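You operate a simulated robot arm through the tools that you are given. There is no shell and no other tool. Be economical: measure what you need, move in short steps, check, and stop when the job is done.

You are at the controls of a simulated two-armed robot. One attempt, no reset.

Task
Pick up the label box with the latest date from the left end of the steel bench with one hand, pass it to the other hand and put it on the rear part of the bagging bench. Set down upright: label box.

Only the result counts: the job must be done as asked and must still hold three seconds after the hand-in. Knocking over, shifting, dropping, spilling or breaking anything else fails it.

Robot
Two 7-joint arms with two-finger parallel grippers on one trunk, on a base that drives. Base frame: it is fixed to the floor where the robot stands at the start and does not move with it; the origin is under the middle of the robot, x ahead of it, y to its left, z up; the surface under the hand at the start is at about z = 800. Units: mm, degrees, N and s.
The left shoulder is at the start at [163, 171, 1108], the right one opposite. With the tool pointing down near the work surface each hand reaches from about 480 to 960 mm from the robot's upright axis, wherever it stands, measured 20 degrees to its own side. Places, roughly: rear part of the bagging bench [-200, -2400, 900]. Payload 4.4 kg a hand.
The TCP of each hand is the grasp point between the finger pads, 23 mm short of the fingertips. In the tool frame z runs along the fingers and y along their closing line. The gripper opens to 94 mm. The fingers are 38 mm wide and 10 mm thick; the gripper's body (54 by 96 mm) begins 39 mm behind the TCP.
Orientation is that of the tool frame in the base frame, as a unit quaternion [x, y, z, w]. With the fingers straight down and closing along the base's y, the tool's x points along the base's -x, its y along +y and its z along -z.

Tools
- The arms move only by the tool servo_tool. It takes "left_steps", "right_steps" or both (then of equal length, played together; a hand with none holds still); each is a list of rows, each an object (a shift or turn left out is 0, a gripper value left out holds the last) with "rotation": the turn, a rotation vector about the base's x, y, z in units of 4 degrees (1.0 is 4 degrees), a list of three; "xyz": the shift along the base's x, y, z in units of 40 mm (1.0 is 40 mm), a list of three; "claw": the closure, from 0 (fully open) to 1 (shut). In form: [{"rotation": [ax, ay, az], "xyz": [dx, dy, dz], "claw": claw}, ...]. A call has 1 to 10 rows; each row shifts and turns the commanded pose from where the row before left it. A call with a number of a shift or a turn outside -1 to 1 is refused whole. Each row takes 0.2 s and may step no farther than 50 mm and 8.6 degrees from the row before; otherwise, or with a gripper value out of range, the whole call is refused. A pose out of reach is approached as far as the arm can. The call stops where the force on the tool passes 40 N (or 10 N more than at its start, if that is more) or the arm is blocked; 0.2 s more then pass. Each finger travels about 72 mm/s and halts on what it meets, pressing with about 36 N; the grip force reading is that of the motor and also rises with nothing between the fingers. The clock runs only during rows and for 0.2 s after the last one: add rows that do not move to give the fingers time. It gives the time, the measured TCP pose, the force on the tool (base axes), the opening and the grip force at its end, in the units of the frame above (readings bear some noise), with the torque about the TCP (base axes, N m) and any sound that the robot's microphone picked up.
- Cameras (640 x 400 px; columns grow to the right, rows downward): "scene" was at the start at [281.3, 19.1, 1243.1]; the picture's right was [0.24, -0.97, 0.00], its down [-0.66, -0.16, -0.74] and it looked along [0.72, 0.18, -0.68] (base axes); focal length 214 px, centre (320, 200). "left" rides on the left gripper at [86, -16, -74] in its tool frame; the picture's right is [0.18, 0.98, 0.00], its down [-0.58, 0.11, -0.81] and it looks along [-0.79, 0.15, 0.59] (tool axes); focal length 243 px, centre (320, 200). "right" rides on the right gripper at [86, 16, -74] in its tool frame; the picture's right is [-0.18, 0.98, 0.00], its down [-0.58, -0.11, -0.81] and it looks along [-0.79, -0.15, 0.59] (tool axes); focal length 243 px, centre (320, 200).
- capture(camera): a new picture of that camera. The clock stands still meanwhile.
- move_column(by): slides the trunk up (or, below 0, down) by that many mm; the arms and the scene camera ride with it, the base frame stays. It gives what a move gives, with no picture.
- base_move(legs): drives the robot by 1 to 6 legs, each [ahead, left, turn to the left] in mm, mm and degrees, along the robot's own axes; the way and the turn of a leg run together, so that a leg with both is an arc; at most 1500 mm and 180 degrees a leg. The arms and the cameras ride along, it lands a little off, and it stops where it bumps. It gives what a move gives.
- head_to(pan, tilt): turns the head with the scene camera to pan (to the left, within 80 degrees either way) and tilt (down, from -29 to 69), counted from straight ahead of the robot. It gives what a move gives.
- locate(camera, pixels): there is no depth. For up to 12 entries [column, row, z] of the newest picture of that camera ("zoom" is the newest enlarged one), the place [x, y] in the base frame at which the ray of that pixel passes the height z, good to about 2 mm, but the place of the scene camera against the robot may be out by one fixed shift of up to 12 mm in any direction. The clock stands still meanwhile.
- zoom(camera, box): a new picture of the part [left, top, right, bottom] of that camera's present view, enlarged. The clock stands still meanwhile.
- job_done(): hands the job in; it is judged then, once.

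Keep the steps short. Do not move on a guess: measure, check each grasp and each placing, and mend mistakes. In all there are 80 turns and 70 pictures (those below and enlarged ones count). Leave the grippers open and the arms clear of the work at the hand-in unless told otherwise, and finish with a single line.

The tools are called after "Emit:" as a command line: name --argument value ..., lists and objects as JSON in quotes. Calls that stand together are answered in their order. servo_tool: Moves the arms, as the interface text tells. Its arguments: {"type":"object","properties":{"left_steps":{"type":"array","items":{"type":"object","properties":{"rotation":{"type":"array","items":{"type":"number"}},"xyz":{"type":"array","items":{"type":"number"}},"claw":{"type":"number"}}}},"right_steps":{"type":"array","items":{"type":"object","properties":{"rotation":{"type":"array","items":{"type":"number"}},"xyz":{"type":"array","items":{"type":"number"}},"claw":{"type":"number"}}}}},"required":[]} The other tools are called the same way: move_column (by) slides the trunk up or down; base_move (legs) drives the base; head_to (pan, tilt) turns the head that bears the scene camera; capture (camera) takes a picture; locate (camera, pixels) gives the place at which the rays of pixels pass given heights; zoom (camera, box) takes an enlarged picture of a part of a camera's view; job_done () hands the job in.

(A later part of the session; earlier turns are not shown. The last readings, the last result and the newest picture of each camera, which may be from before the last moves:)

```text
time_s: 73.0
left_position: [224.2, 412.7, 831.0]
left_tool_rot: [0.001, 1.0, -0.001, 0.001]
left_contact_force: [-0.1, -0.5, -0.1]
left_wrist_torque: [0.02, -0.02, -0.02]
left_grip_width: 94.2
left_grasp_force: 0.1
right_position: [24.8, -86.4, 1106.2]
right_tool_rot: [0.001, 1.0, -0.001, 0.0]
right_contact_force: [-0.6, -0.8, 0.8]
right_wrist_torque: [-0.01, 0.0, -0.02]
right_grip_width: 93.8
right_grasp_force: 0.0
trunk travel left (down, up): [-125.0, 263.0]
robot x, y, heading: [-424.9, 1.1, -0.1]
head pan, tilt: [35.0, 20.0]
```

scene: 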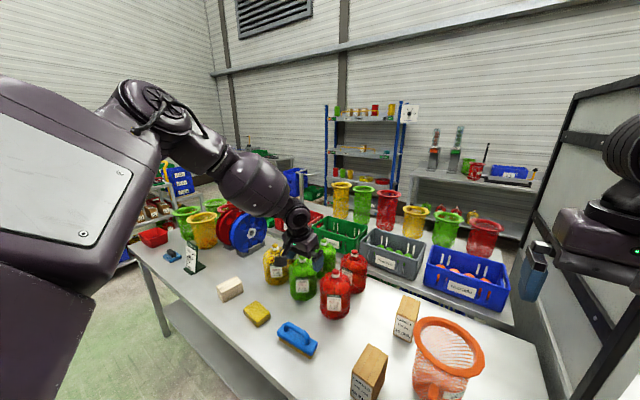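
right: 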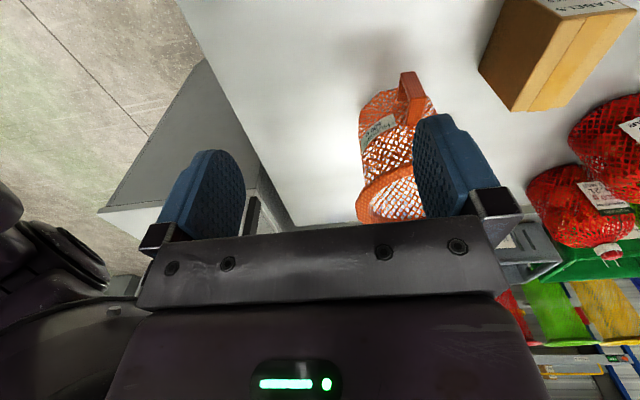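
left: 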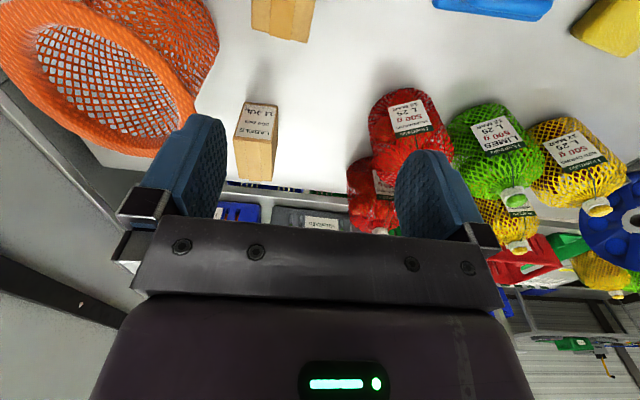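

Everything was reached at this lower height. Now I'll test moving up to z≈1000 and inward to y≈190 here, still short of the bench.

Emit:
servo_tool --left_steps '[{"xyz": [0, -0.8, 0.8]}, {"xyz": [0, -0.8, 0.8]}, {"xyz": [0, -0.8, 0.8]}, {"xyz": [0, -0.9, 0.8]}, {"xyz": [0, -0.9, 0.8]}, {"xyz": [0, -0.9, 0.4]}, {"xyz": [0, 0, 0]}]'

```text
time_s: 74.6
left_position: [224.2, 207.8, 1008.0]
left_tool_rot: [0.0, 1.0, 0.0, 0.0]
left_contact_force: [0.3, -0.3, 1.1]
left_wrist_torque: [0.0, 0.01, -0.01]
left_grip_width: 93.8
left_grasp_force: 0.1
right_position: [23.7, -87.4, 1105.1]
right_tool_rot: [0.0, 1.0, -0.001, 0.0]
right_contact_force: [-0.8, 0.3, 0.1]
right_wrist_torque: [0.04, 0.01, -0.05]
right_grip_width: 94.1
right_grasp_force: 0.0
trunk travel left (down, up): [-125.0, 263.0]
robot x, y, heading: [-427.4, -0.9, -0.2]
head pan, tilt: [35.0, 20.0]
```

That works. Before driving in with the hand at this height I'll check the forearm and elbow heights in the picture.

Emit:
head_to --pan 15 --tilt 35

Emit:
capture --camera "scene"

```text
time_s: 75.4
left_position: [224.6, 208.4, 1007.1]
left_tool_rot: [0.002, 1.0, 0.0, 0.0]
left_contact_force: [0.1, 0.4, 1.3]
left_wrist_torque: [-0.02, 0.0, -0.03]
left_grip_width: 94.1
left_grasp_force: 0.1
right_position: [25.3, -86.6, 1105.3]
right_tool_rot: [0.0, 1.0, 0.0, 0.0]
right_contact_force: [0.2, 0.7, -0.5]
right_wrist_torque: [0.01, -0.02, 0.01]
right_grip_width: 93.9
right_grasp_force: 0.1
trunk travel left (down, up): [-125.0, 263.0]
robot x, y, heading: [-425.8, 0.5, -0.2]
head pan, tilt: [15.0, 35.0]
```

```text
40 pictures are left
```

scene: 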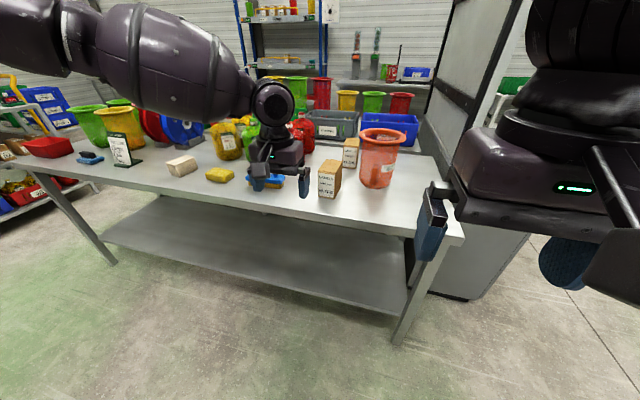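

The forearm is well above the goods. I'll shift the hand to y≈188 and drive ahead 420 mm.

Emit:
servo_tool --left_steps '[{"xyz": [0, -0.5, 0.2]}]'

Emit:
base_move --legs '[[425, 0, 0]]'

Emit:
capture --camera "left"

```text
time_s: 75.8
left_position: [225.9, 188.6, 1014.7]
left_tool_rot: [0.0, 1.0, 0.0, 0.0]
left_contact_force: [0.5, 0.0, -0.2]
left_wrist_torque: [0.01, 0.0, 0.01]
left_grip_width: 94.1
left_grasp_force: 0.1
right_position: [25.5, -86.8, 1104.7]
right_tool_rot: [0.0, 1.0, 0.0, -0.001]
right_contact_force: [0.9, -0.2, -1.0]
right_wrist_torque: [0.01, 0.01, 0.0]
right_grip_width: 93.8
right_grasp_force: 0.1
trunk travel left (down, up): [-125.0, 263.0]
robot x, y, heading: [-425.8, 1.8, 0.1]
head pan, tilt: [15.0, 35.0]
```

```text
time_s: 78.4
left_position: [645.3, 181.5, 1015.6]
left_tool_rot: [0.004, 1.0, 0.0, 0.0]
left_contact_force: [-0.1, -0.9, -0.6]
left_wrist_torque: [0.03, -0.02, -0.01]
left_grip_width: 94.1
left_grasp_force: 0.0
right_position: [445.2, -90.9, 1105.4]
right_tool_rot: [0.003, 1.0, -0.001, 0.001]
right_contact_force: [0.1, -0.2, 0.1]
right_wrist_torque: [0.0, 0.0, 0.03]
right_grip_width: 94.0
right_grasp_force: 0.0
trunk travel left (down, up): [-125.0, 263.0]
robot x, y, heading: [-6.9, -0.0, -0.4]
head pan, tilt: [15.0, 35.0]
```

```text
39 pictures are left
```

left: 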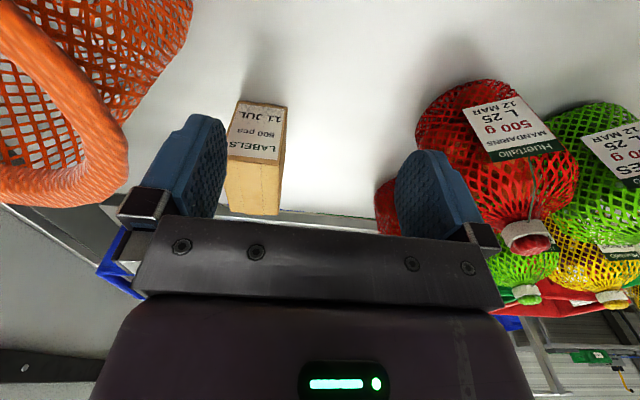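

I'll locate the box's corners in this closer view before moving over it.

Emit:
locate --camera "left" --pixels '[[286, 107, 800], [277, 165, 900], [278, 214, 900], [231, 212, 900], [238, 101, 800], [129, 160, 980], [129, 160, 950]]'

Emit:
servo_tool --left_steps '[{"xyz": [0.9, 0, 0]}, {"xyz": [0.9, 0, 0]}, {"xyz": [0.9, 0, 0]}, {"xyz": [0.9, 0, 0]}, {"xyz": [0.4, 0, 0]}, {"xyz": [0, -0.4, 0]}, {"xyz": [0, 0, 0]}]'

Emit:
capture --camera "scene"

```text
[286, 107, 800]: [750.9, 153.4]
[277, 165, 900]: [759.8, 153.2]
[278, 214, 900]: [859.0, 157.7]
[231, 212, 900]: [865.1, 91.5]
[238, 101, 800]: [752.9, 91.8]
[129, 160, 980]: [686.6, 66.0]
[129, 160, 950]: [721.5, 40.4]
```

```text
time_s: 80.0
left_position: [694.2, 218.8, 1010.7]
left_tool_rot: [0.002, 1.0, 0.0, 0.0]
left_contact_force: [0.1, -0.7, -0.4]
left_wrist_torque: [0.01, -0.01, 0.0]
left_grip_width: 94.0
left_grasp_force: 0.1
left hand out of reach, approached as far as the arm can: row 1, 2, 3, 4, 5, 6
right_position: [444.4, -91.5, 1105.5]
right_tool_rot: [0.004, 1.0, 0.0, -0.001]
right_contact_force: [-0.1, -0.6, -0.1]
right_wrist_torque: [0.0, 0.0, 0.0]
right_grip_width: 93.9
right_grasp_force: 0.1
trunk travel left (down, up): [-125.0, 263.0]
robot x, y, heading: [-3.6, -2.4, -0.6]
head pan, tilt: [15.0, 35.0]
```

```text
38 pictures are left
```

scene: 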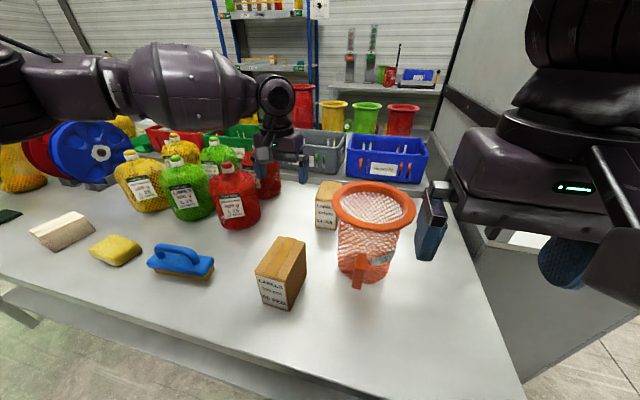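

Reach at this height ends near x≈690. I'll lower to z≈940 in the free gap (y≈210) and then go forward.

Emit:
servo_tool --left_steps '[{"xyz": [-0.3, -0.1, -0.6]}, {"xyz": [0, -0.1, -0.6]}, {"xyz": [0.2, 0, -0.55]}, {"xyz": [0.6, 0, 0]}, {"xyz": [0.7, 0, 0]}, {"xyz": [0.7, 0, 0]}, {"xyz": [0, 0, 0]}]'

Emit:
capture --camera "left"

```text
time_s: 81.6
left_position: [685.4, 217.2, 965.9]
left_tool_rot: [0.003, 1.0, 0.0, 0.001]
left_contact_force: [0.7, 0.3, 0.2]
left_wrist_torque: [0.03, -0.02, -0.03]
left_grip_width: 94.1
left_grasp_force: 0.1
left hand out of reach, approached as far as the arm can: row 2, 3, 4, 5, 6
right_position: [444.1, -92.3, 1105.0]
right_tool_rot: [0.003, 1.0, 0.0, 0.0]
right_contact_force: [-0.4, -0.4, -0.2]
right_wrist_torque: [0.0, -0.01, 0.0]
right_grip_width: 93.7
right_grasp_force: 0.0
trunk travel left (down, up): [-125.0, 263.0]
robot x, y, heading: [-8.2, 0.9, -0.4]
head pan, tilt: [15.0, 35.0]
```

```text
37 pictures are left
```

left: 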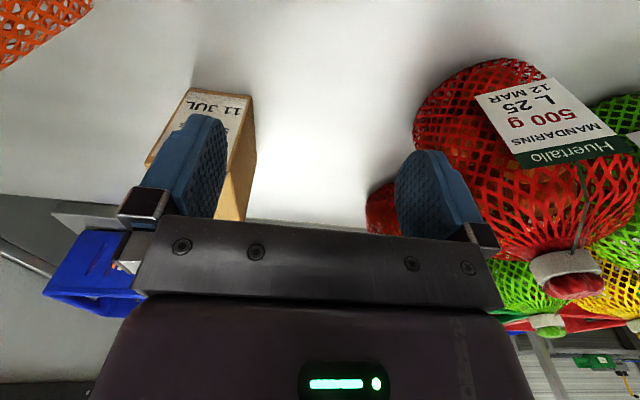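

The arm's local solver sticks when extended at height. I'll back away, extend low in free air, then use the trunk for the vertical moves. Backing off 500 mm now with the hand at z≈966, clear of the 900 mm front box.

Emit:
base_move --legs '[[-500, 0, 0]]'

Emit:
servo_tool --left_steps '[{"xyz": [-0.9, 0.3, 0]}, {"xyz": [-0.9, 0.3, -0.2]}, {"xyz": [-0.4, 0.3, -0.6]}, {"xyz": [0, 0, -0.8]}, {"xyz": [0, 0, -0.8]}, {"xyz": [0.4, 0, -0.1]}, {"xyz": [0.9, 0, 0]}, {"xyz": [0.9, 0, 0]}, {"xyz": [0.9, 0, 0]}, {"xyz": [0, 0, 0]}]'

```text
time_s: 84.6
left_position: [173.9, 227.7, 965.8]
left_tool_rot: [-0.003, 1.0, 0.0, 0.0]
left_contact_force: [1.1, 0.0, 0.4]
left_wrist_torque: [0.0, 0.0, -0.01]
left_grip_width: 93.9
left_grasp_force: 0.2
right_position: [-62.0, -85.0, 1104.9]
right_tool_rot: [-0.002, 1.0, 0.0, 0.0]
right_contact_force: [-1.1, 0.6, 0.1]
right_wrist_torque: [0.01, -0.03, -0.03]
right_grip_width: 94.2
right_grasp_force: 0.2
trunk travel left (down, up): [-125.0, 263.0]
robot x, y, heading: [-512.2, 2.2, 0.2]
head pan, tilt: [15.0, 35.0]
```

```text
time_s: 86.8
left_position: [187.7, 282.3, 879.7]
left_tool_rot: [-0.003, 1.0, 0.0, 0.001]
left_contact_force: [0.2, 0.2, -0.4]
left_wrist_torque: [0.0, 0.01, -0.05]
left_grip_width: 94.2
left_grasp_force: 0.0
left hand out of reach, approached as far as the arm can: row 8, 9
right_position: [-62.9, -84.3, 1104.5]
right_tool_rot: [-0.002, 1.0, 0.0, -0.002]
right_contact_force: [0.0, 0.6, -0.6]
right_wrist_torque: [0.04, 0.0, 0.0]
right_grip_width: 93.7
right_grasp_force: 0.1
trunk travel left (down, up): [-125.0, 263.0]
robot x, y, heading: [-514.3, -3.2, 0.3]
head pan, tilt: [15.0, 35.0]
```

Limited at about 700 mm ahead. I'll try lower still (z≈820) and forward, in free air.

Emit:
servo_tool --left_steps '[{"xyz": [-0.6, 0, -0.3]}, {"xyz": [0, 0, -0.6]}, {"xyz": [0, 0, -0.6]}, {"xyz": [0.6, 0, 0]}, {"xyz": [0.6, 0, 0]}, {"xyz": [0.6, 0, 0]}, {"xyz": [0.6, 0, 0]}, {"xyz": [0, 0, 0]}]'

Emit:
head_to --pan 45 --tilt 30

Emit:
capture --camera "scene"

```text
time_s: 88.6
left_position: [200.6, 319.8, 858.1]
left_tool_rot: [-0.003, 1.0, -0.001, 0.001]
left_contact_force: [0.0, 0.4, 0.2]
left_wrist_torque: [0.0, -0.02, 0.01]
left_grip_width: 94.2
left_grasp_force: 0.0
left hand out of reach, approached as far as the arm can: row 3, 4, 5, 6, 7
right_position: [-62.8, -84.7, 1106.2]
right_tool_rot: [-0.001, 1.0, -0.001, 0.0]
right_contact_force: [-0.3, -0.6, -0.1]
right_wrist_torque: [-0.03, 0.01, 0.0]
right_grip_width: 94.2
right_grasp_force: 0.1
trunk travel left (down, up): [-125.0, 263.0]
robot x, y, heading: [-515.4, -1.8, 0.4]
head pan, tilt: [15.0, 35.0]
```

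```text
time_s: 89.5
left_position: [200.8, 320.7, 858.2]
left_tool_rot: [-0.002, 1.0, -0.001, 0.0]
left_contact_force: [-0.4, 0.3, 0.3]
left_wrist_torque: [0.01, 0.01, 0.01]
left_grip_width: 93.6
left_grasp_force: 0.0
right_position: [-62.6, -84.9, 1106.0]
right_tool_rot: [-0.002, 1.0, 0.0, 0.0]
right_contact_force: [-0.1, 0.1, 0.0]
right_wrist_torque: [-0.02, 0.01, 0.0]
right_grip_width: 94.0
right_grasp_force: 0.0
trunk travel left (down, up): [-125.0, 263.0]
robot x, y, heading: [-513.8, -2.4, 0.4]
head pan, tilt: [45.0, 30.0]
```

```text
36 pictures are left
```

scene: 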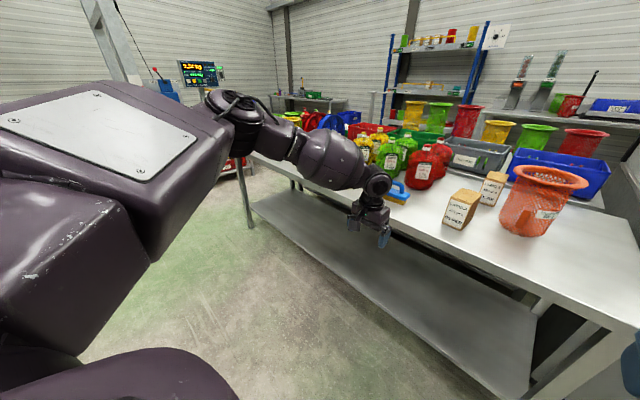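

I suspect a wrist joint limit tied to hand yaw. I'll test by turning the hand 20° about vertical and moving forward in free air.

Emit:
servo_tool --left_steps '[{"xyz": [-0.5, 0, 0], "rotation": [0, 0, 1]}, {"rotation": [0, 0, 1]}, {"rotation": [0, 0, 1]}, {"rotation": [0, 0, 1]}, {"rotation": [0, 0, 1]}, {"xyz": [0.6, 0, 0]}, {"xyz": [0.6, 0, 0]}, {"xyz": [0.6, 0, 0]}, {"xyz": [0.6, 0, 0]}, {"xyz": [0, 0, 0]}]'

Emit:
servo_tool --left_steps '[{"xyz": [-0.5, 0, 0], "rotation": [0, 0, -1]}, {"rotation": [0, 0, -1]}, {"rotation": [0, 0, -1]}, {"rotation": [0, 0, -1]}, {"rotation": [0, 0, -1]}, {"rotation": [0, 0, -1]}, {"rotation": [0, 0, -1]}, {"rotation": [0, 0, -1]}, {"rotation": [0, 0, -1]}, {"rotation": [0, 0, -1]}]'

Emit:
servo_tool --left_steps '[{"xyz": [0.6, 0, 0]}, {"xyz": [0.6, 0, 0]}, {"xyz": [0.6, 0, 0]}, {"xyz": [0.6, 0, 0]}, {"xyz": [0, 0, 0]}]'

```text
time_s: 91.7
left_position: [225.0, 344.9, 880.4]
left_tool_rot: [-0.176, 0.984, -0.001, 0.001]
left_contact_force: [0.3, -0.2, -0.2]
left_wrist_torque: [0.03, 0.03, 0.0]
left_grip_width: 94.0
left_grasp_force: 0.0
left hand out of reach, approached as far as the arm can: row 7, 8, 9
right_position: [-62.5, -84.7, 1104.3]
right_tool_rot: [-0.002, 1.0, 0.0, 0.0]
right_contact_force: [0.2, 0.3, 0.8]
right_wrist_torque: [-0.02, 0.01, 0.0]
right_grip_width: 93.7
right_grasp_force: 0.0
trunk travel left (down, up): [-125.0, 263.0]
robot x, y, heading: [-511.4, -1.7, 0.3]
head pan, tilt: [45.0, 30.0]
```

```text
time_s: 93.9
left_position: [205.4, 342.4, 882.9]
left_tool_rot: [0.171, 0.985, -0.001, 0.0]
left_contact_force: [-0.4, -0.2, 0.6]
left_wrist_torque: [-0.01, 0.0, 0.01]
left_grip_width: 94.0
left_grasp_force: 0.0
right_position: [-63.4, -84.4, 1104.8]
right_tool_rot: [-0.003, 1.0, 0.0, 0.0]
right_contact_force: [-0.3, -0.7, -0.4]
right_wrist_torque: [0.01, -0.01, 0.0]
right_grip_width: 94.0
right_grasp_force: 0.0
trunk travel left (down, up): [-125.0, 263.0]
robot x, y, heading: [-512.0, 3.7, 0.2]
head pan, tilt: [45.0, 30.0]
```

```text
time_s: 95.1
left_position: [240.6, 362.3, 904.1]
left_tool_rot: [0.171, 0.985, 0.0, 0.001]
left_contact_force: [-0.4, 0.5, -0.1]
left_wrist_torque: [0.0, -0.01, 0.0]
left_grip_width: 93.9
left_grasp_force: 0.0
left hand out of reach, approached as far as the arm can: row 1, 2, 3, 4
right_position: [-61.8, -83.6, 1105.6]
right_tool_rot: [-0.003, 1.0, 0.001, 0.0]
right_contact_force: [-0.4, 0.1, 0.7]
right_wrist_torque: [0.0, 0.0, 0.02]
right_grip_width: 93.8
right_grasp_force: 0.1
trunk travel left (down, up): [-125.0, 263.0]
robot x, y, heading: [-511.1, -1.5, 0.3]
head pan, tilt: [45.0, 30.0]
```

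Reach is better outward (about 25° left: 752,362 relative to the robot). So I should stand such that the box lies about 23° to my left. I'll look at the machine on the right to see what room there is.

Emit:
head_to --pan -20 --tilt 45

Emit:
capture --camera "scene"

```text
time_s: 96.5
left_position: [240.8, 363.3, 902.9]
left_tool_rot: [0.171, 0.985, 0.001, 0.001]
left_contact_force: [-0.5, -0.2, 0.4]
left_wrist_torque: [0.02, -0.01, -0.03]
left_grip_width: 94.0
left_grasp_force: 0.1
right_position: [-63.1, -85.7, 1103.2]
right_tool_rot: [-0.003, 1.0, 0.0, 0.001]
right_contact_force: [-1.0, -1.1, -0.3]
right_wrist_torque: [-0.02, -0.02, 0.02]
right_grip_width: 94.0
right_grasp_force: 0.0
trunk travel left (down, up): [-125.0, 263.0]
robot x, y, heading: [-516.0, 3.3, 0.2]
head pan, tilt: [-20.0, 45.0]
```

```text
35 pictures are left
```

scene: 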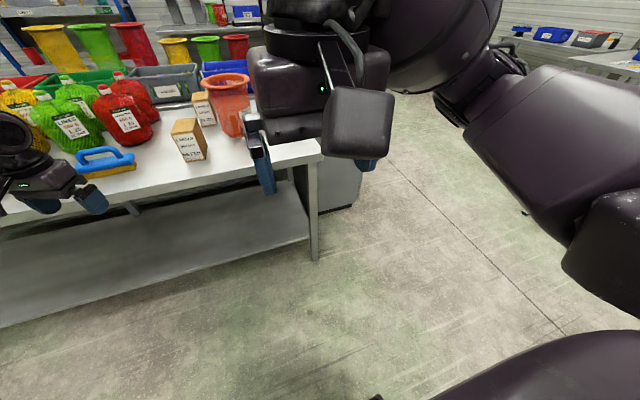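

Emit:
locate --camera "scene" --pixels '[[320, 155, 800], [315, 260, 0], [357, 207, 0], [205, 190, 800], [5, 212, 800]]'

```text
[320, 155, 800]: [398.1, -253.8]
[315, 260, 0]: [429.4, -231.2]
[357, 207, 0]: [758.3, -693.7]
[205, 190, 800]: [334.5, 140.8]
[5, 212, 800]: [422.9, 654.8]
```

The bench's near edge is at x≈400 and its right end at y≈-254; there is floor room to the right. I'll check how far my own base extends forward.

Emit:
head_to --pan 0 --tilt 69

Emit:
capture --camera "scene"

Emit:
locate --camera "scene" --pixels '[[320, 200, 0], [320, 200, 300], [320, 300, 0], [320, 300, 300], [320, 100, 800]]'

```text
time_s: 97.4
left_position: [239.7, 362.9, 903.4]
left_tool_rot: [0.171, 0.985, 0.0, 0.001]
left_contact_force: [0.3, -0.9, 0.3]
left_wrist_torque: [0.0, -0.02, -0.01]
left_grip_width: 94.0
left_grasp_force: 0.2
right_position: [-63.4, -85.4, 1105.2]
right_tool_rot: [-0.003, 1.0, 0.0, 0.0]
right_contact_force: [-1.0, -0.9, -0.2]
right_wrist_torque: [0.04, 0.04, -0.03]
right_grip_width: 93.9
right_grasp_force: 0.0
trunk travel left (down, up): [-125.0, 263.0]
robot x, y, heading: [-518.0, -0.2, 0.2]
head pan, tilt: [0.0, 68.8]
```

```text
34 pictures are left
```

scene: 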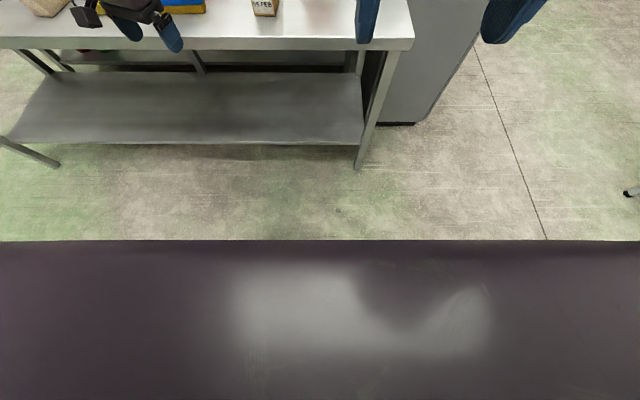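

```text
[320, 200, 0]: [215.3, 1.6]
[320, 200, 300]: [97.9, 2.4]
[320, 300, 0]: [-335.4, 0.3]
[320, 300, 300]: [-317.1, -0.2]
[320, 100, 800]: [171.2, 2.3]
```

My trunk hides the base, so I won't drive closer than at the start (x≈0). Plan: stand at about (0,-60) with heading -14°, where the box lies at (737,375) in the robot's own axes, which the arm reached. First I'll turn the hand by +34° so that it will close along the base's y there.

Emit:
servo_tool --left_steps '[{"xyz": [-0.5, 0.3, 0], "rotation": [0, 0, 0.85]}, {"rotation": [0, 0, 0.85]}, {"rotation": [0, 0, 0.85]}, {"rotation": [0, 0, 0.85]}, {"rotation": [0, 0, 0.85]}, {"rotation": [0, 0, 0.85]}, {"rotation": [0, 0, 0.85]}, {"rotation": [0, 0, 0.85]}, {"rotation": [0, 0, 0.85]}, {"rotation": [0, 0, 0.85]}]'

Emit:
servo_tool --left_steps '[{"xyz": [0.3, 0, 0]}, {"xyz": [0.3, 0, 0]}, {"xyz": [0, 0, 0]}]'

```text
time_s: 99.6
left_position: [219.3, 375.8, 902.8]
left_tool_rot: [-0.126, 0.992, 0.0, 0.001]
left_contact_force: [-0.4, 0.0, -1.1]
left_wrist_torque: [-0.02, 0.01, 0.0]
left_grip_width: 93.8
left_grasp_force: 0.0
right_position: [-63.8, -85.0, 1105.6]
right_tool_rot: [-0.003, 1.0, 0.0, 0.0]
right_contact_force: [0.5, 0.0, 0.4]
right_wrist_torque: [0.01, 0.02, -0.03]
right_grip_width: 94.1
right_grasp_force: 0.1
trunk travel left (down, up): [-125.0, 263.0]
robot x, y, heading: [-512.4, 2.2, 0.4]
head pan, tilt: [0.0, 68.8]
```

```text
time_s: 100.4
left_position: [245.2, 374.8, 902.8]
left_tool_rot: [-0.125, 0.992, -0.001, 0.001]
left_contact_force: [0.4, -0.2, -0.2]
left_wrist_torque: [0.02, -0.01, -0.01]
left_grip_width: 94.1
left_grasp_force: 0.1
right_position: [-63.6, -84.8, 1106.2]
right_tool_rot: [-0.002, 1.0, 0.001, 0.0]
right_contact_force: [-0.7, -0.5, 0.6]
right_wrist_torque: [0.0, -0.01, 0.0]
right_grip_width: 94.0
right_grasp_force: 0.0
trunk travel left (down, up): [-125.0, 263.0]
robot x, y, heading: [-513.3, -2.3, 0.4]
head pan, tilt: [0.0, 68.8]
```

Reached (757,373) relative with no limit. Now I'll raise the trunk 130 mm, turn right 14.5° and check the pose before driving in.

Emit:
move_column --by 130

Emit:
base_move --legs '[[0, 0, -14.5]]'

Emit:
head_to --pan 25 --tilt 40

Emit:
capture --camera "scene"

```text
time_s: 102.0
left_position: [189.2, 374.7, 1264.6]
left_tool_rot: [-0.122, 0.976, -0.021, 0.18]
left_contact_force: [0.2, -0.3, 0.0]
left_wrist_torque: [0.0, 0.03, -0.02]
left_grip_width: 94.2
left_grasp_force: 0.1
right_position: [-62.0, -85.2, 1235.1]
right_tool_rot: [-0.003, 1.0, 0.0, -0.002]
right_contact_force: [0.1, 0.6, 1.1]
right_wrist_torque: [0.01, -0.01, 0.01]
right_grip_width: 93.8
right_grasp_force: 0.1
trunk travel left (down, up): [-255.0, 133.0]
robot x, y, heading: [-515.4, -1.1, 0.5]
head pan, tilt: [0.0, 68.8]
```

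```text
time_s: 103.2
left_position: [259.3, 184.8, 1266.7]
left_tool_rot: [0.003, 0.983, -0.044, 0.177]
left_contact_force: [-1.6, -0.7, -0.2]
left_wrist_torque: [0.01, 0.04, 0.01]
left_grip_width: 93.9
left_grasp_force: 0.1
right_position: [-98.9, -197.5, 1234.5]
right_tool_rot: [0.125, 0.992, 0.0, 0.0]
right_contact_force: [0.5, -0.4, 0.2]
right_wrist_torque: [-0.01, -0.01, 0.0]
right_grip_width: 94.1
right_grasp_force: 0.1
trunk travel left (down, up): [-255.0, 133.0]
robot x, y, heading: [-514.0, -0.3, -14.5]
head pan, tilt: [0.0, 68.8]
```

```text
time_s: 104.2
left_position: [258.9, 184.1, 1267.2]
left_tool_rot: [0.004, 0.983, -0.046, 0.177]
left_contact_force: [0.8, 1.1, 0.2]
left_wrist_torque: [0.0, -0.02, 0.04]
left_grip_width: 94.1
left_grasp_force: 0.0
right_position: [-99.2, -197.7, 1234.8]
right_tool_rot: [0.125, 0.992, 0.0, -0.001]
right_contact_force: [-0.7, 0.3, -0.1]
right_wrist_torque: [-0.01, -0.01, 0.02]
right_grip_width: 94.0
right_grasp_force: 0.1
trunk travel left (down, up): [-255.0, 133.0]
robot x, y, heading: [-514.2, 1.7, -14.4]
head pan, tilt: [25.0, 40.0]
```

```text
33 pictures are left
```

scene: 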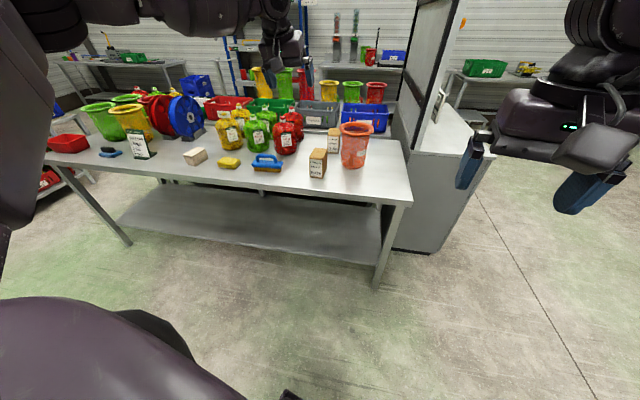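

The trunk move swung the left arm up at the shoulder, tilting the hand 20°. I'm still clear of the bench. I'll straighten the hand and lower it here in free air, watching the limits.

Emit:
servo_tool --left_steps '[{"xyz": [0, 0, -0.8], "rotation": [0.22, 0.84, 0]}, {"xyz": [0, 0, -0.8], "rotation": [0.22, 0.84, 0]}, {"xyz": [0, 0, -0.8], "rotation": [0.22, 0.84, 0]}, {"xyz": [0, 0, -0.8], "rotation": [0.22, 0.84, 0]}, {"xyz": [0, 0, -0.8], "rotation": [0.22, 0.84, 0]}, {"xyz": [0, 0, -0.8], "rotation": [0.22, 0.84, 0]}, {"xyz": [0, 0, -0.8]}, {"xyz": [0, 0, 0]}]'

```text
time_s: 106.0
left_position: [175.2, 233.8, 1072.2]
left_tool_rot: [0.004, 1.0, 0.0, 0.003]
left_contact_force: [0.1, -0.5, -0.4]
left_wrist_torque: [0.01, -0.02, 0.04]
left_grip_width: 94.1
left_grasp_force: 0.0
left hand out of reach, approached as far as the arm can: row 1, 2, 3, 4, 5, 6, 7
right_position: [-98.3, -196.3, 1234.6]
right_tool_rot: [0.125, 0.992, 0.0, 0.001]
right_contact_force: [-0.2, 0.1, 0.5]
right_wrist_torque: [0.03, 0.03, -0.01]
right_grip_width: 94.1
right_grasp_force: 0.2
trunk travel left (down, up): [-255.0, 133.0]
robot x, y, heading: [-514.4, -1.6, -14.6]
head pan, tilt: [25.0, 40.0]
```

Raising the trunk seems to cost reach. I'll lower it back, and try the right arm instead: with heading +30° the box would lie about 21° to the right. The robot is well back from the bench, so turning is free here.

Emit:
move_column --by -130

Emit:
base_move --legs '[[0, 0, 44.5]]'

Emit:
servo_tool --right_steps '[{"xyz": [0.5, -0.6, -0.4]}, {"xyz": [0.5, -0.6, -0.6]}, {"xyz": [0.5, -0.5, -0.7]}, {"xyz": [0.6, -0.3, -0.7]}, {"xyz": [0.8, 0, -0.5]}, {"xyz": [0.8, 0, -0.5]}, {"xyz": [0.8, 0.3, -0.4]}, {"xyz": [0, 0, 0]}]'

```text
time_s: 107.5
left_position: [171.7, 235.0, 945.7]
left_tool_rot: [0.004, 1.0, 0.0, 0.003]
left_contact_force: [0.3, 0.3, 1.1]
left_wrist_torque: [0.03, -0.01, -0.01]
left_grip_width: 93.8
left_grasp_force: 0.1
right_position: [-100.7, -197.2, 1107.0]
right_tool_rot: [0.125, 0.992, 0.0, 0.002]
right_contact_force: [-0.2, 0.1, 0.6]
right_wrist_torque: [-0.01, -0.04, 0.01]
right_grip_width: 93.8
right_grasp_force: 0.2
trunk travel left (down, up): [-125.0, 263.0]
robot x, y, heading: [-514.0, -4.7, -15.0]
head pan, tilt: [25.0, 40.0]
```

```text
time_s: 110.0
left_position: [-183.9, 647.1, 944.5]
left_tool_rot: [-0.373, 0.928, 0.001, 0.002]
left_contact_force: [-0.9, 0.6, 0.4]
left_wrist_torque: [-0.01, 0.0, -0.01]
left_grip_width: 94.1
left_grasp_force: 0.0
right_position: [-80.5, 147.8, 1104.9]
right_tool_rot: [-0.257, 0.966, 0.0, 0.0]
right_contact_force: [-1.3, -0.4, -0.3]
right_wrist_torque: [-0.01, -0.01, 0.02]
right_grip_width: 94.1
right_grasp_force: 0.1
trunk travel left (down, up): [-125.0, 263.0]
robot x, y, heading: [-516.1, -3.9, 29.7]
head pan, tilt: [25.0, 40.0]
```

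```text
time_s: 111.8
left_position: [-185.1, 648.3, 944.2]
left_tool_rot: [-0.372, 0.928, 0.001, 0.003]
left_contact_force: [0.1, -0.2, 0.2]
left_wrist_torque: [-0.01, 0.04, -0.01]
left_grip_width: 94.0
left_grasp_force: 0.1
right_position: [98.3, 79.6, 953.4]
right_tool_rot: [-0.257, 0.967, -0.001, 0.0]
right_contact_force: [0.6, 0.1, -0.1]
right_wrist_torque: [-0.02, -0.01, 0.01]
right_grip_width: 94.0
right_grasp_force: 0.1
trunk travel left (down, up): [-125.0, 263.0]
robot x, y, heading: [-516.4, 1.7, 29.8]
head pan, tilt: [25.0, 40.0]
```

No limits hit with the right arm. I'll extend it on to the needed reach (806,128 from the robot axis) at z≈950, turning the hand -28° so that it closes along y.

Emit:
servo_tool --right_steps '[{"xyz": [0.6, 0.15, 0], "rotation": [0, 0, -1]}, {"xyz": [0.6, 0.15, 0], "rotation": [0, 0, -1]}, {"xyz": [0.6, 0.15, 0], "rotation": [0, 0, -1]}, {"xyz": [0.6, 0.15, 0], "rotation": [0, 0, -1]}, {"xyz": [0.6, 0.15, 0], "rotation": [0, 0, -1]}, {"xyz": [0.6, 0.15, 0], "rotation": [0, 0, -1]}, {"xyz": [0.6, 0.15, 0], "rotation": [0, 0, -1]}, {"xyz": [0.6, 0.15, 0], "rotation": [0, 0, -0.45]}, {"xyz": [0, 0, 0]}]'

```text
time_s: 113.8
left_position: [-185.0, 647.7, 943.5]
left_tool_rot: [-0.373, 0.928, 0.001, 0.002]
left_contact_force: [-1.6, 0.6, 0.5]
left_wrist_torque: [0.02, 0.0, -0.01]
left_grip_width: 93.7
left_grasp_force: 0.1
right_position: [291.4, 127.1, 953.0]
right_tool_rot: [-0.001, 1.0, 0.0, 0.0]
right_contact_force: [0.0, 0.4, -0.1]
right_wrist_torque: [-0.01, -0.01, 0.0]
right_grip_width: 94.0
right_grasp_force: 0.1
trunk travel left (down, up): [-125.0, 263.0]
robot x, y, heading: [-513.3, -2.1, 29.9]
head pan, tilt: [25.0, 40.0]
```

The right arm reaches it cleanly. Now raise to z≈1020 to see if that travel height is reachable, and shift to y≈185 for the approach lane.

Emit:
servo_tool --right_steps '[{"xyz": [0, 0, 0.6]}, {"xyz": [0, 0.4, 0.6]}, {"xyz": [0, 0.5, 0.5]}, {"xyz": [0, 0.5, 0]}, {"xyz": [0, 0, 0]}]'

Emit:
head_to --pan -30 --tilt 35

Emit:
capture --camera "scene"

```text
time_s: 115.0
left_position: [-184.1, 647.5, 944.6]
left_tool_rot: [-0.373, 0.928, 0.002, 0.003]
left_contact_force: [1.4, -0.2, -0.4]
left_wrist_torque: [0.02, 0.01, 0.04]
left_grip_width: 94.2
left_grasp_force: 0.0
right_position: [293.5, 184.8, 1020.4]
right_tool_rot: [0.0, 1.0, 0.0, 0.0]
right_contact_force: [-0.7, -0.1, 0.2]
right_wrist_torque: [0.02, -0.02, -0.02]
right_grip_width: 94.0
right_grasp_force: 0.0
trunk travel left (down, up): [-125.0, 263.0]
robot x, y, heading: [-512.7, -1.2, 29.8]
head pan, tilt: [25.0, 40.0]
```

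```text
time_s: 116.2
left_position: [-185.4, 648.1, 943.9]
left_tool_rot: [-0.373, 0.928, 0.001, 0.002]
left_contact_force: [-0.1, 0.2, -0.3]
left_wrist_torque: [0.01, -0.02, -0.02]
left_grip_width: 93.8
left_grasp_force: 0.1
right_position: [294.5, 184.1, 1021.4]
right_tool_rot: [0.0, 1.0, 0.0, 0.001]
right_contact_force: [0.1, 0.0, 0.6]
right_wrist_torque: [-0.01, 0.03, 0.03]
right_grip_width: 94.1
right_grasp_force: 0.0
trunk travel left (down, up): [-125.0, 263.0]
robot x, y, heading: [-515.0, -5.2, 29.8]
head pan, tilt: [-30.0, 35.0]
```

```text
32 pictures are left
```

scene: 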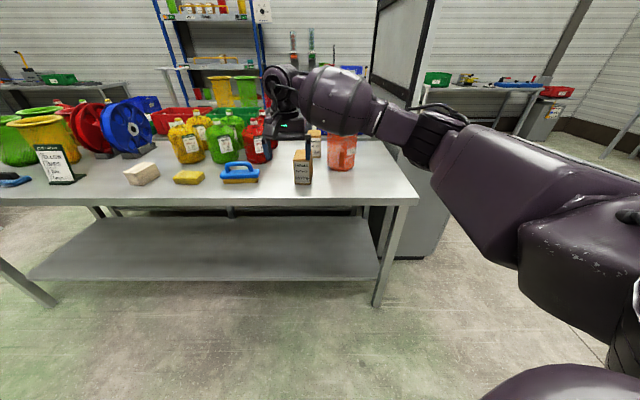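

The right arm is well posed. I'll drive the robot 512 mm along base x with the hand at z≈1020 in the lane y≈184.

Emit:
base_move --legs '[[444, -254, 0]]'

Emit:
capture --camera "right"

Emit:
capture --camera "scene"

```text
time_s: 119.2
left_position: [332.4, 644.8, 943.2]
left_tool_rot: [-0.371, 0.928, 0.001, 0.002]
left_contact_force: [0.0, -0.7, 0.1]
left_wrist_torque: [0.01, 0.0, -0.01]
left_grip_width: 94.1
left_grasp_force: 0.0
right_position: [809.6, 180.6, 1021.1]
right_tool_rot: [0.001, 1.0, 0.0, 0.0]
right_contact_force: [0.3, 0.5, 0.0]
right_wrist_torque: [0.01, 0.04, -0.02]
right_grip_width: 94.0
right_grasp_force: 0.0
trunk travel left (down, up): [-125.0, 263.0]
robot x, y, heading: [1.5, 2.2, 29.7]
head pan, tilt: [-30.0, 35.0]
```

```text
31 pictures are left
```

right: 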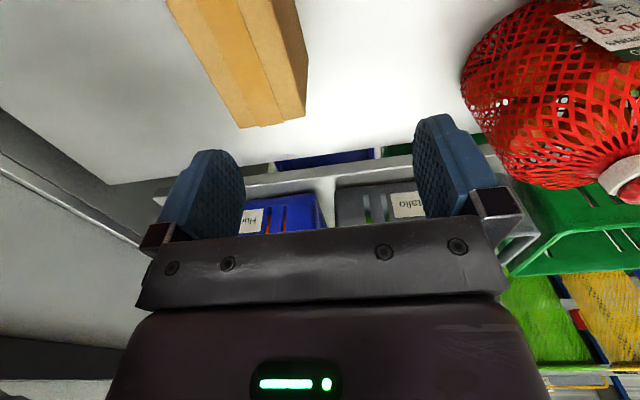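

```text
30 pictures are left
```

scene: 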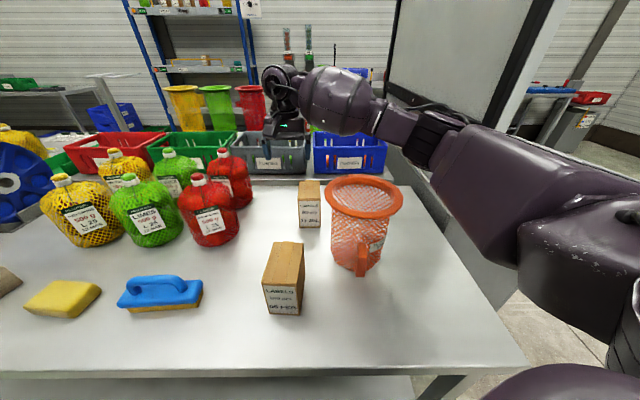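

The hand is at (810,181,1021). I'll locate the box's back top edge, at (240,127)–(306,116), in the right camera.

Emit:
locate --camera "right" --pixels '[[240, 127, 900], [277, 123, 900], [303, 90, 900], [222, 95, 900], [308, 75, 800], [306, 115, 900]]'

```text
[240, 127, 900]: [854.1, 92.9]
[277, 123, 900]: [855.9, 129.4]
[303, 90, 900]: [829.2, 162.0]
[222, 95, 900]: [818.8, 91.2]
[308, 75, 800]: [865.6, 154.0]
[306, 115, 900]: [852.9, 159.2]
```

Box confirmed at y 92–160, back edge x≈856, so its centre is (806,126). I'll move the hand over it, then down partway and look.

Emit:
servo_tool --right_steps '[{"xyz": [-0.05, -0.5, 0]}, {"xyz": [-0.04, -0.5, 0]}, {"xyz": [0, -0.36, 0]}, {"xyz": [0, 0, -0.7]}, {"xyz": [0, 0, -0.7]}, {"xyz": [0, 0, -0.7]}, {"xyz": [0, 0, 0]}]'

Emit:
capture --camera "right"

Emit:
zoom --camera "scene" --box '[240, 100, 420, 260]'

```text
time_s: 120.8
left_position: [333.3, 645.3, 943.8]
left_tool_rot: [-0.371, 0.929, 0.001, 0.003]
left_contact_force: [-1.3, -0.3, 0.0]
left_wrist_torque: [0.02, 0.01, -0.01]
left_grip_width: 94.0
left_grasp_force: 0.1
right_position: [806.0, 127.2, 937.7]
right_tool_rot: [0.002, 1.0, -0.001, 0.0]
right_contact_force: [0.1, 0.3, -0.3]
right_wrist_torque: [0.01, -0.01, 0.0]
right_grip_width: 94.1
right_grasp_force: 0.0
trunk travel left (down, up): [-125.0, 263.0]
robot x, y, heading: [2.8, -3.3, 29.5]
head pan, tilt: [-30.0, 35.0]
```

```text
29 pictures are left
```

right: 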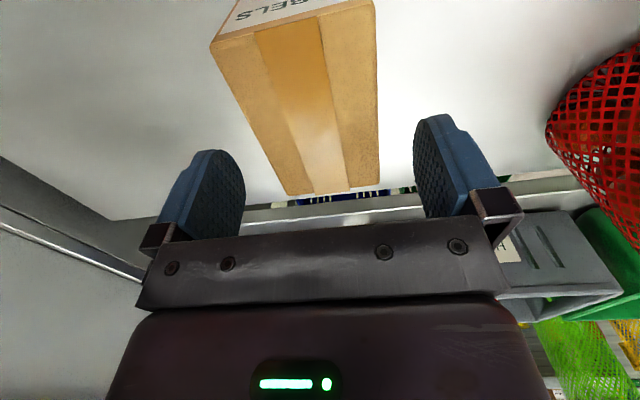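

```text
2.50 times, centred on (330, 180) of scene
```

zoom: 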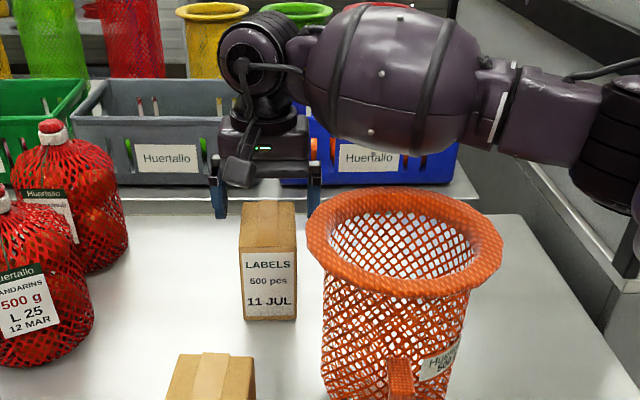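

Box top corners appear at (287,194), (378,182) and (212,45). I'll check the centring.

Emit:
locate --camera "right" --pixels '[[287, 194, 900], [379, 182, 900], [212, 46, 900], [374, 2, 900]]'

```text
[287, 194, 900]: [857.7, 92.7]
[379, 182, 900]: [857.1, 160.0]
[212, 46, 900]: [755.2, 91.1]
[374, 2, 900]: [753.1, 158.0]
```

Centred within 2 mm. Descending 60 mm to z≈878 and closing.

Emit:
servo_tool --right_steps '[{"xyz": [0, -0.03, -0.5]}, {"xyz": [0, 0, -0.5]}, {"xyz": [0, 0, -0.5]}, {"claw": 0.3}, {"claw": 0.6}, {"claw": 1}, {"claw": 1}, {"claw": 1}, {"claw": 1}]'

```text
time_s: 122.8
left_position: [329.3, 643.0, 947.1]
left_tool_rot: [-0.371, 0.929, 0.0, 0.005]
left_contact_force: [-0.9, 0.9, -0.1]
left_wrist_torque: [-0.04, 0.02, -0.01]
left_grip_width: 94.1
left_grasp_force: 0.1
right_position: [806.2, 127.7, 894.6]
right_tool_rot: [0.004, 1.0, 0.007, 0.009]
right_contact_force: [4.6, -3.9, 25.5]
right_wrist_torque: [-1.21, 0.15, 0.02]
right_grip_width: 64.5
right_grasp_force: 36.2
trunk travel left (down, up): [-125.0, 263.0]
robot x, y, heading: [-1.2, -1.4, 29.7]
head pan, tilt: [-30.0, 35.0]
```

The hand stopped at z≈895 with 25 N upward, yet the grip reads 64.5 mm wide. Something touched; I need to look before lifting.

Emit:
zoom --camera "scene" --box '[240, 100, 420, 260]'

Emit:
capture --camera "right"

```text
2.50 times, centred on (330, 180) of scene
```

zoom: 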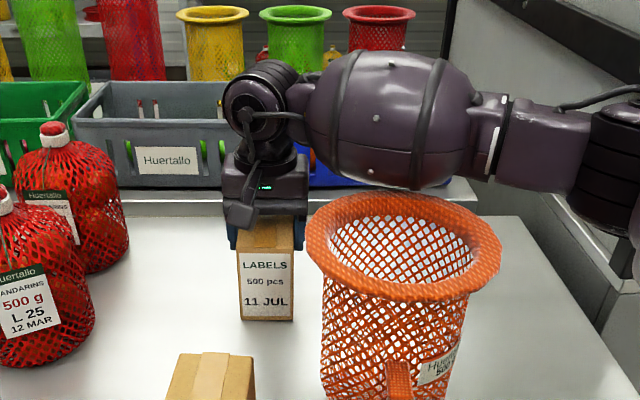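

```text
26 pictures are left
```

right: 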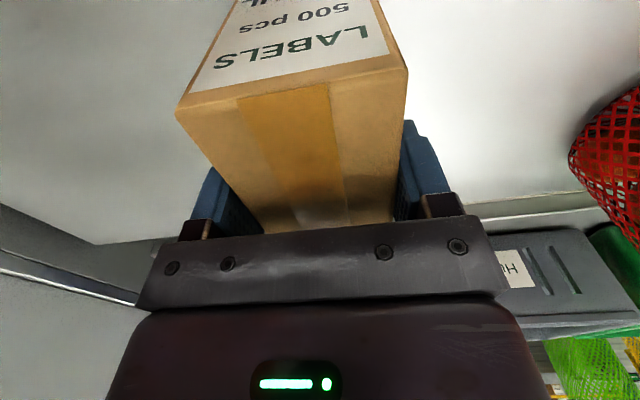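

The forearm touches the basket's rear rim, though the basket hasn't moved. The fingers overlap the box by about 28 mm, which is enough. I'll lift straight up gently and check.

Emit:
servo_tool --right_steps '[{"xyz": [0, 0, 0.25], "claw": 1}, {"xyz": [0, 0, 0.25], "claw": 1}, {"xyz": [0, 0, 0.4], "claw": 1}, {"xyz": [0, 0, 0.5], "claw": 1}, {"xyz": [0, 0, 0], "claw": 1}]'

Emit:
zoom --camera "scene" --box '[240, 100, 420, 260]'

```text
time_s: 124.0
left_position: [334.2, 644.2, 941.4]
left_tool_rot: [-0.372, 0.928, 0.0, 0.001]
left_contact_force: [-0.6, 0.2, 0.1]
left_wrist_torque: [0.0, -0.01, -0.04]
left_grip_width: 94.0
left_grasp_force: 0.1
right_position: [805.7, 124.7, 931.8]
right_tool_rot: [0.001, 1.0, -0.001, -0.003]
right_contact_force: [0.3, 0.7, -3.9]
right_wrist_torque: [-0.01, -0.01, -0.01]
right_grip_width: 64.6
right_grasp_force: 36.4
trunk travel left (down, up): [-125.0, 263.0]
robot x, y, heading: [0.5, -1.2, 29.7]
head pan, tilt: [-30.0, 35.0]
```

```text
2.50 times, centred on (330, 180) of scene
```

zoom: 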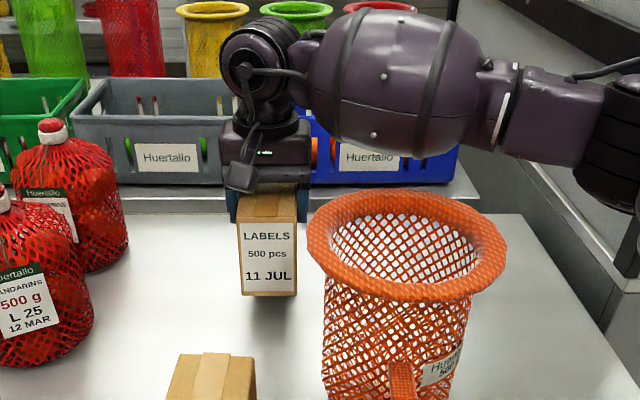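

The box is held (about 4 N) and the basket stands. Now up to z≈1040 and over to the lane y≈180.

Emit:
servo_tool --right_steps '[{"xyz": [0, 0, 0.7], "claw": 1}, {"xyz": [0, 0, 0.7], "claw": 1}, {"xyz": [0, 0.3, 0.7], "claw": 1}, {"xyz": [-0.2, 0.5, 0.5], "claw": 1}, {"xyz": [-0.3, 0.5, 0], "claw": 1}, {"xyz": [0, 0, 0], "claw": 1}]'

Emit:
capture --camera "scene"

```text
time_s: 125.4
left_position: [332.9, 644.8, 943.4]
left_tool_rot: [-0.371, 0.929, 0.001, 0.002]
left_contact_force: [0.0, 0.5, -0.3]
left_wrist_torque: [0.0, -0.03, 0.0]
left_grip_width: 94.0
left_grasp_force: 0.0
right_position: [786.0, 176.7, 1038.5]
right_tool_rot: [0.003, 1.0, 0.0, 0.001]
right_contact_force: [0.2, -0.1, -3.0]
right_wrist_torque: [-0.01, 0.0, 0.0]
right_grip_width: 64.6
right_grasp_force: 35.7
trunk travel left (down, up): [-125.0, 263.0]
robot x, y, heading: [0.6, -0.6, 29.6]
head pan, tilt: [-30.0, 35.0]
```

```text
24 pictures are left
```

scene: 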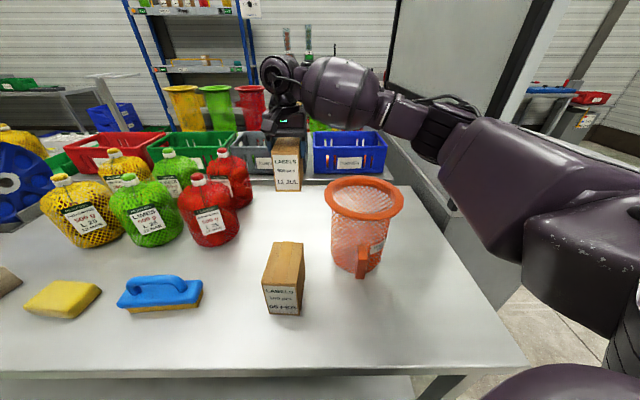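

The basket and everything else stand where they were. Backing off 520 mm straight from the bench.

Emit:
base_move --legs '[[-452, 257, 0]]'

Emit:
head_to --pan -25 --tilt 35

Emit:
capture --camera "scene"

```text
time_s: 128.5
left_position: [-193.8, 647.9, 943.7]
left_tool_rot: [-0.376, 0.926, 0.001, 0.003]
left_contact_force: [0.0, 0.2, 1.0]
left_wrist_torque: [0.01, -0.01, -0.02]
left_grip_width: 93.9
left_grasp_force: 0.0
right_position: [262.8, 183.2, 1038.4]
right_tool_rot: [-0.002, 1.0, 0.0, -0.001]
right_contact_force: [-0.1, -0.6, -2.4]
right_wrist_torque: [0.0, -0.04, -0.02]
right_grip_width: 64.6
right_grasp_force: 35.9
trunk travel left (down, up): [-125.0, 263.0]
robot x, y, heading: [-519.2, -4.7, 30.6]
head pan, tilt: [-30.0, 35.0]
```

```text
time_s: 129.1
left_position: [-194.9, 648.4, 942.9]
left_tool_rot: [-0.376, 0.927, 0.001, 0.002]
left_contact_force: [-0.2, 0.2, -0.4]
left_wrist_torque: [-0.03, -0.03, -0.01]
left_grip_width: 94.1
left_grasp_force: 0.0
right_position: [262.9, 182.1, 1037.6]
right_tool_rot: [-0.002, 1.0, 0.001, -0.001]
right_contact_force: [-1.0, 0.1, -2.4]
right_wrist_torque: [0.0, -0.01, 0.01]
right_grip_width: 65.1
right_grasp_force: 35.7
trunk travel left (down, up): [-125.0, 263.0]
robot x, y, heading: [-520.9, -3.2, 30.0]
head pan, tilt: [-25.0, 35.0]
```

```text
23 pictures are left
```

scene: 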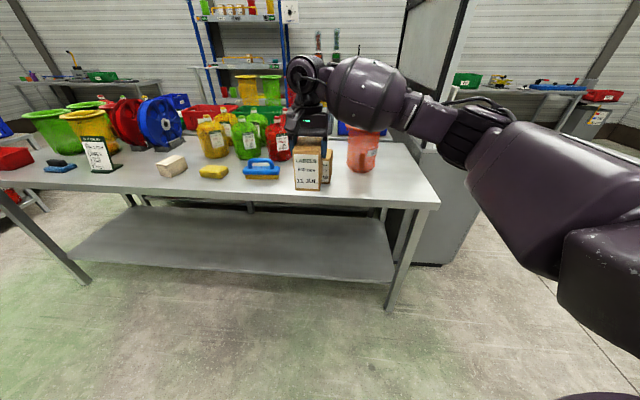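

The box hangs upright in the right hand. For the pass, I'll turn the right hand +120° (its camera outward) and the left hand about -105° so that the left can come in from the left at a slant and take the free lower sides. First part in free air, moving the right hand nearer.

Emit:
servo_tool --right_steps '[{"xyz": [-0.49, 0.09, 0], "rotation": [0, 0, 1], "claw": 1}, {"xyz": [-0.49, 0.09, 0], "rotation": [0, 0, 1], "claw": 1}, {"xyz": [-0.49, 0.09, 0], "rotation": [0, 0, 1], "claw": 1}, {"xyz": [-0.49, 0.09, 0], "rotation": [0, 0, 1], "claw": 1}, {"xyz": [-0.49, 0.09, 0], "rotation": [0, 0, 1], "claw": 1}, {"xyz": [-0.49, 0.09, 0], "rotation": [0, 0, 1], "claw": 1}, {"xyz": [-0.49, 0.09, 0], "rotation": [0, 0, 1], "claw": 1}, {"xyz": [-0.49, 0.09, 0], "rotation": [0, 0, 1], "claw": 1}, {"xyz": [-0.49, 0.09, 0], "rotation": [0, 0, 1], "claw": 1}, {"xyz": [-0.49, 0.09, 0], "rotation": [0, 0, 1], "claw": 1}]' --left_steps '[{"rotation": [0, 0, -1]}, {"rotation": [0, 0, -1]}, {"rotation": [0, 0, -1]}, {"rotation": [0, 0, -1]}, {"rotation": [0, 0, -1]}, {"rotation": [0, 0, -1]}, {"rotation": [0, 0, -1]}, {"rotation": [0, 0, -1]}, {"rotation": [0, 0, -1]}, {"rotation": [0, 0, -1]}]'

Emit:
servo_tool --right_steps '[{"rotation": [0, 0, 1], "claw": 1}, {"rotation": [0, 0, 1], "claw": 1}, {"rotation": [0, 0, 1], "claw": 1}, {"rotation": [0, 0, 1], "claw": 1}, {"rotation": [0, 0, 1], "claw": 1}, {"rotation": [0, 0, 1], "claw": 1}, {"rotation": [0, 0, 1], "claw": 1}, {"rotation": [0, 0, 1], "claw": 1}, {"rotation": [0, 0, 1], "claw": 1}, {"rotation": [0, 0, 1], "claw": 1}]' --left_steps '[{"rotation": [0, 0, -1]}, {"rotation": [0, 0, -1]}, {"rotation": [0, 0, -1]}, {"rotation": [0, 0, -1]}, {"rotation": [0, 0, -1]}, {"rotation": [0, 0, -1]}, {"rotation": [0, 0, -1]}, {"rotation": [0, 0, -1]}, {"rotation": [0, 0, -1]}, {"rotation": [0, 0, -1]}]'

```text
time_s: 131.3
left_position: [-193.5, 647.6, 943.2]
left_tool_rot: [-0.036, 0.999, -0.001, 0.004]
left_contact_force: [0.3, 0.7, 0.0]
left_wrist_torque: [0.01, 0.0, -0.01]
left_grip_width: 94.0
left_grasp_force: 0.0
right_position: [65.9, 218.6, 1037.8]
right_tool_rot: [-0.346, 0.938, 0.0, -0.001]
right_contact_force: [-0.5, 0.1, -3.1]
right_wrist_torque: [-0.01, -0.04, 0.02]
right_grip_width: 64.6
right_grasp_force: 36.2
trunk travel left (down, up): [-125.0, 263.0]
robot x, y, heading: [-522.7, -1.0, 30.2]
head pan, tilt: [-25.0, 35.0]
```

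```text
time_s: 133.5
left_position: [-194.0, 646.9, 943.3]
left_tool_rot: [0.308, 0.951, 0.0, 0.003]
left_contact_force: [0.2, 0.3, 0.5]
left_wrist_torque: [0.0, 0.0, -0.01]
left_grip_width: 94.3
left_grasp_force: 0.0
right_position: [66.4, 219.3, 1038.3]
right_tool_rot: [-0.645, 0.764, -0.001, -0.001]
right_contact_force: [-0.5, 0.1, -3.4]
right_wrist_torque: [0.0, 0.01, -0.02]
right_grip_width: 64.8
right_grasp_force: 36.5
trunk travel left (down, up): [-125.0, 263.0]
robot x, y, heading: [-521.5, -1.6, 30.1]
head pan, tilt: [-25.0, 35.0]
```

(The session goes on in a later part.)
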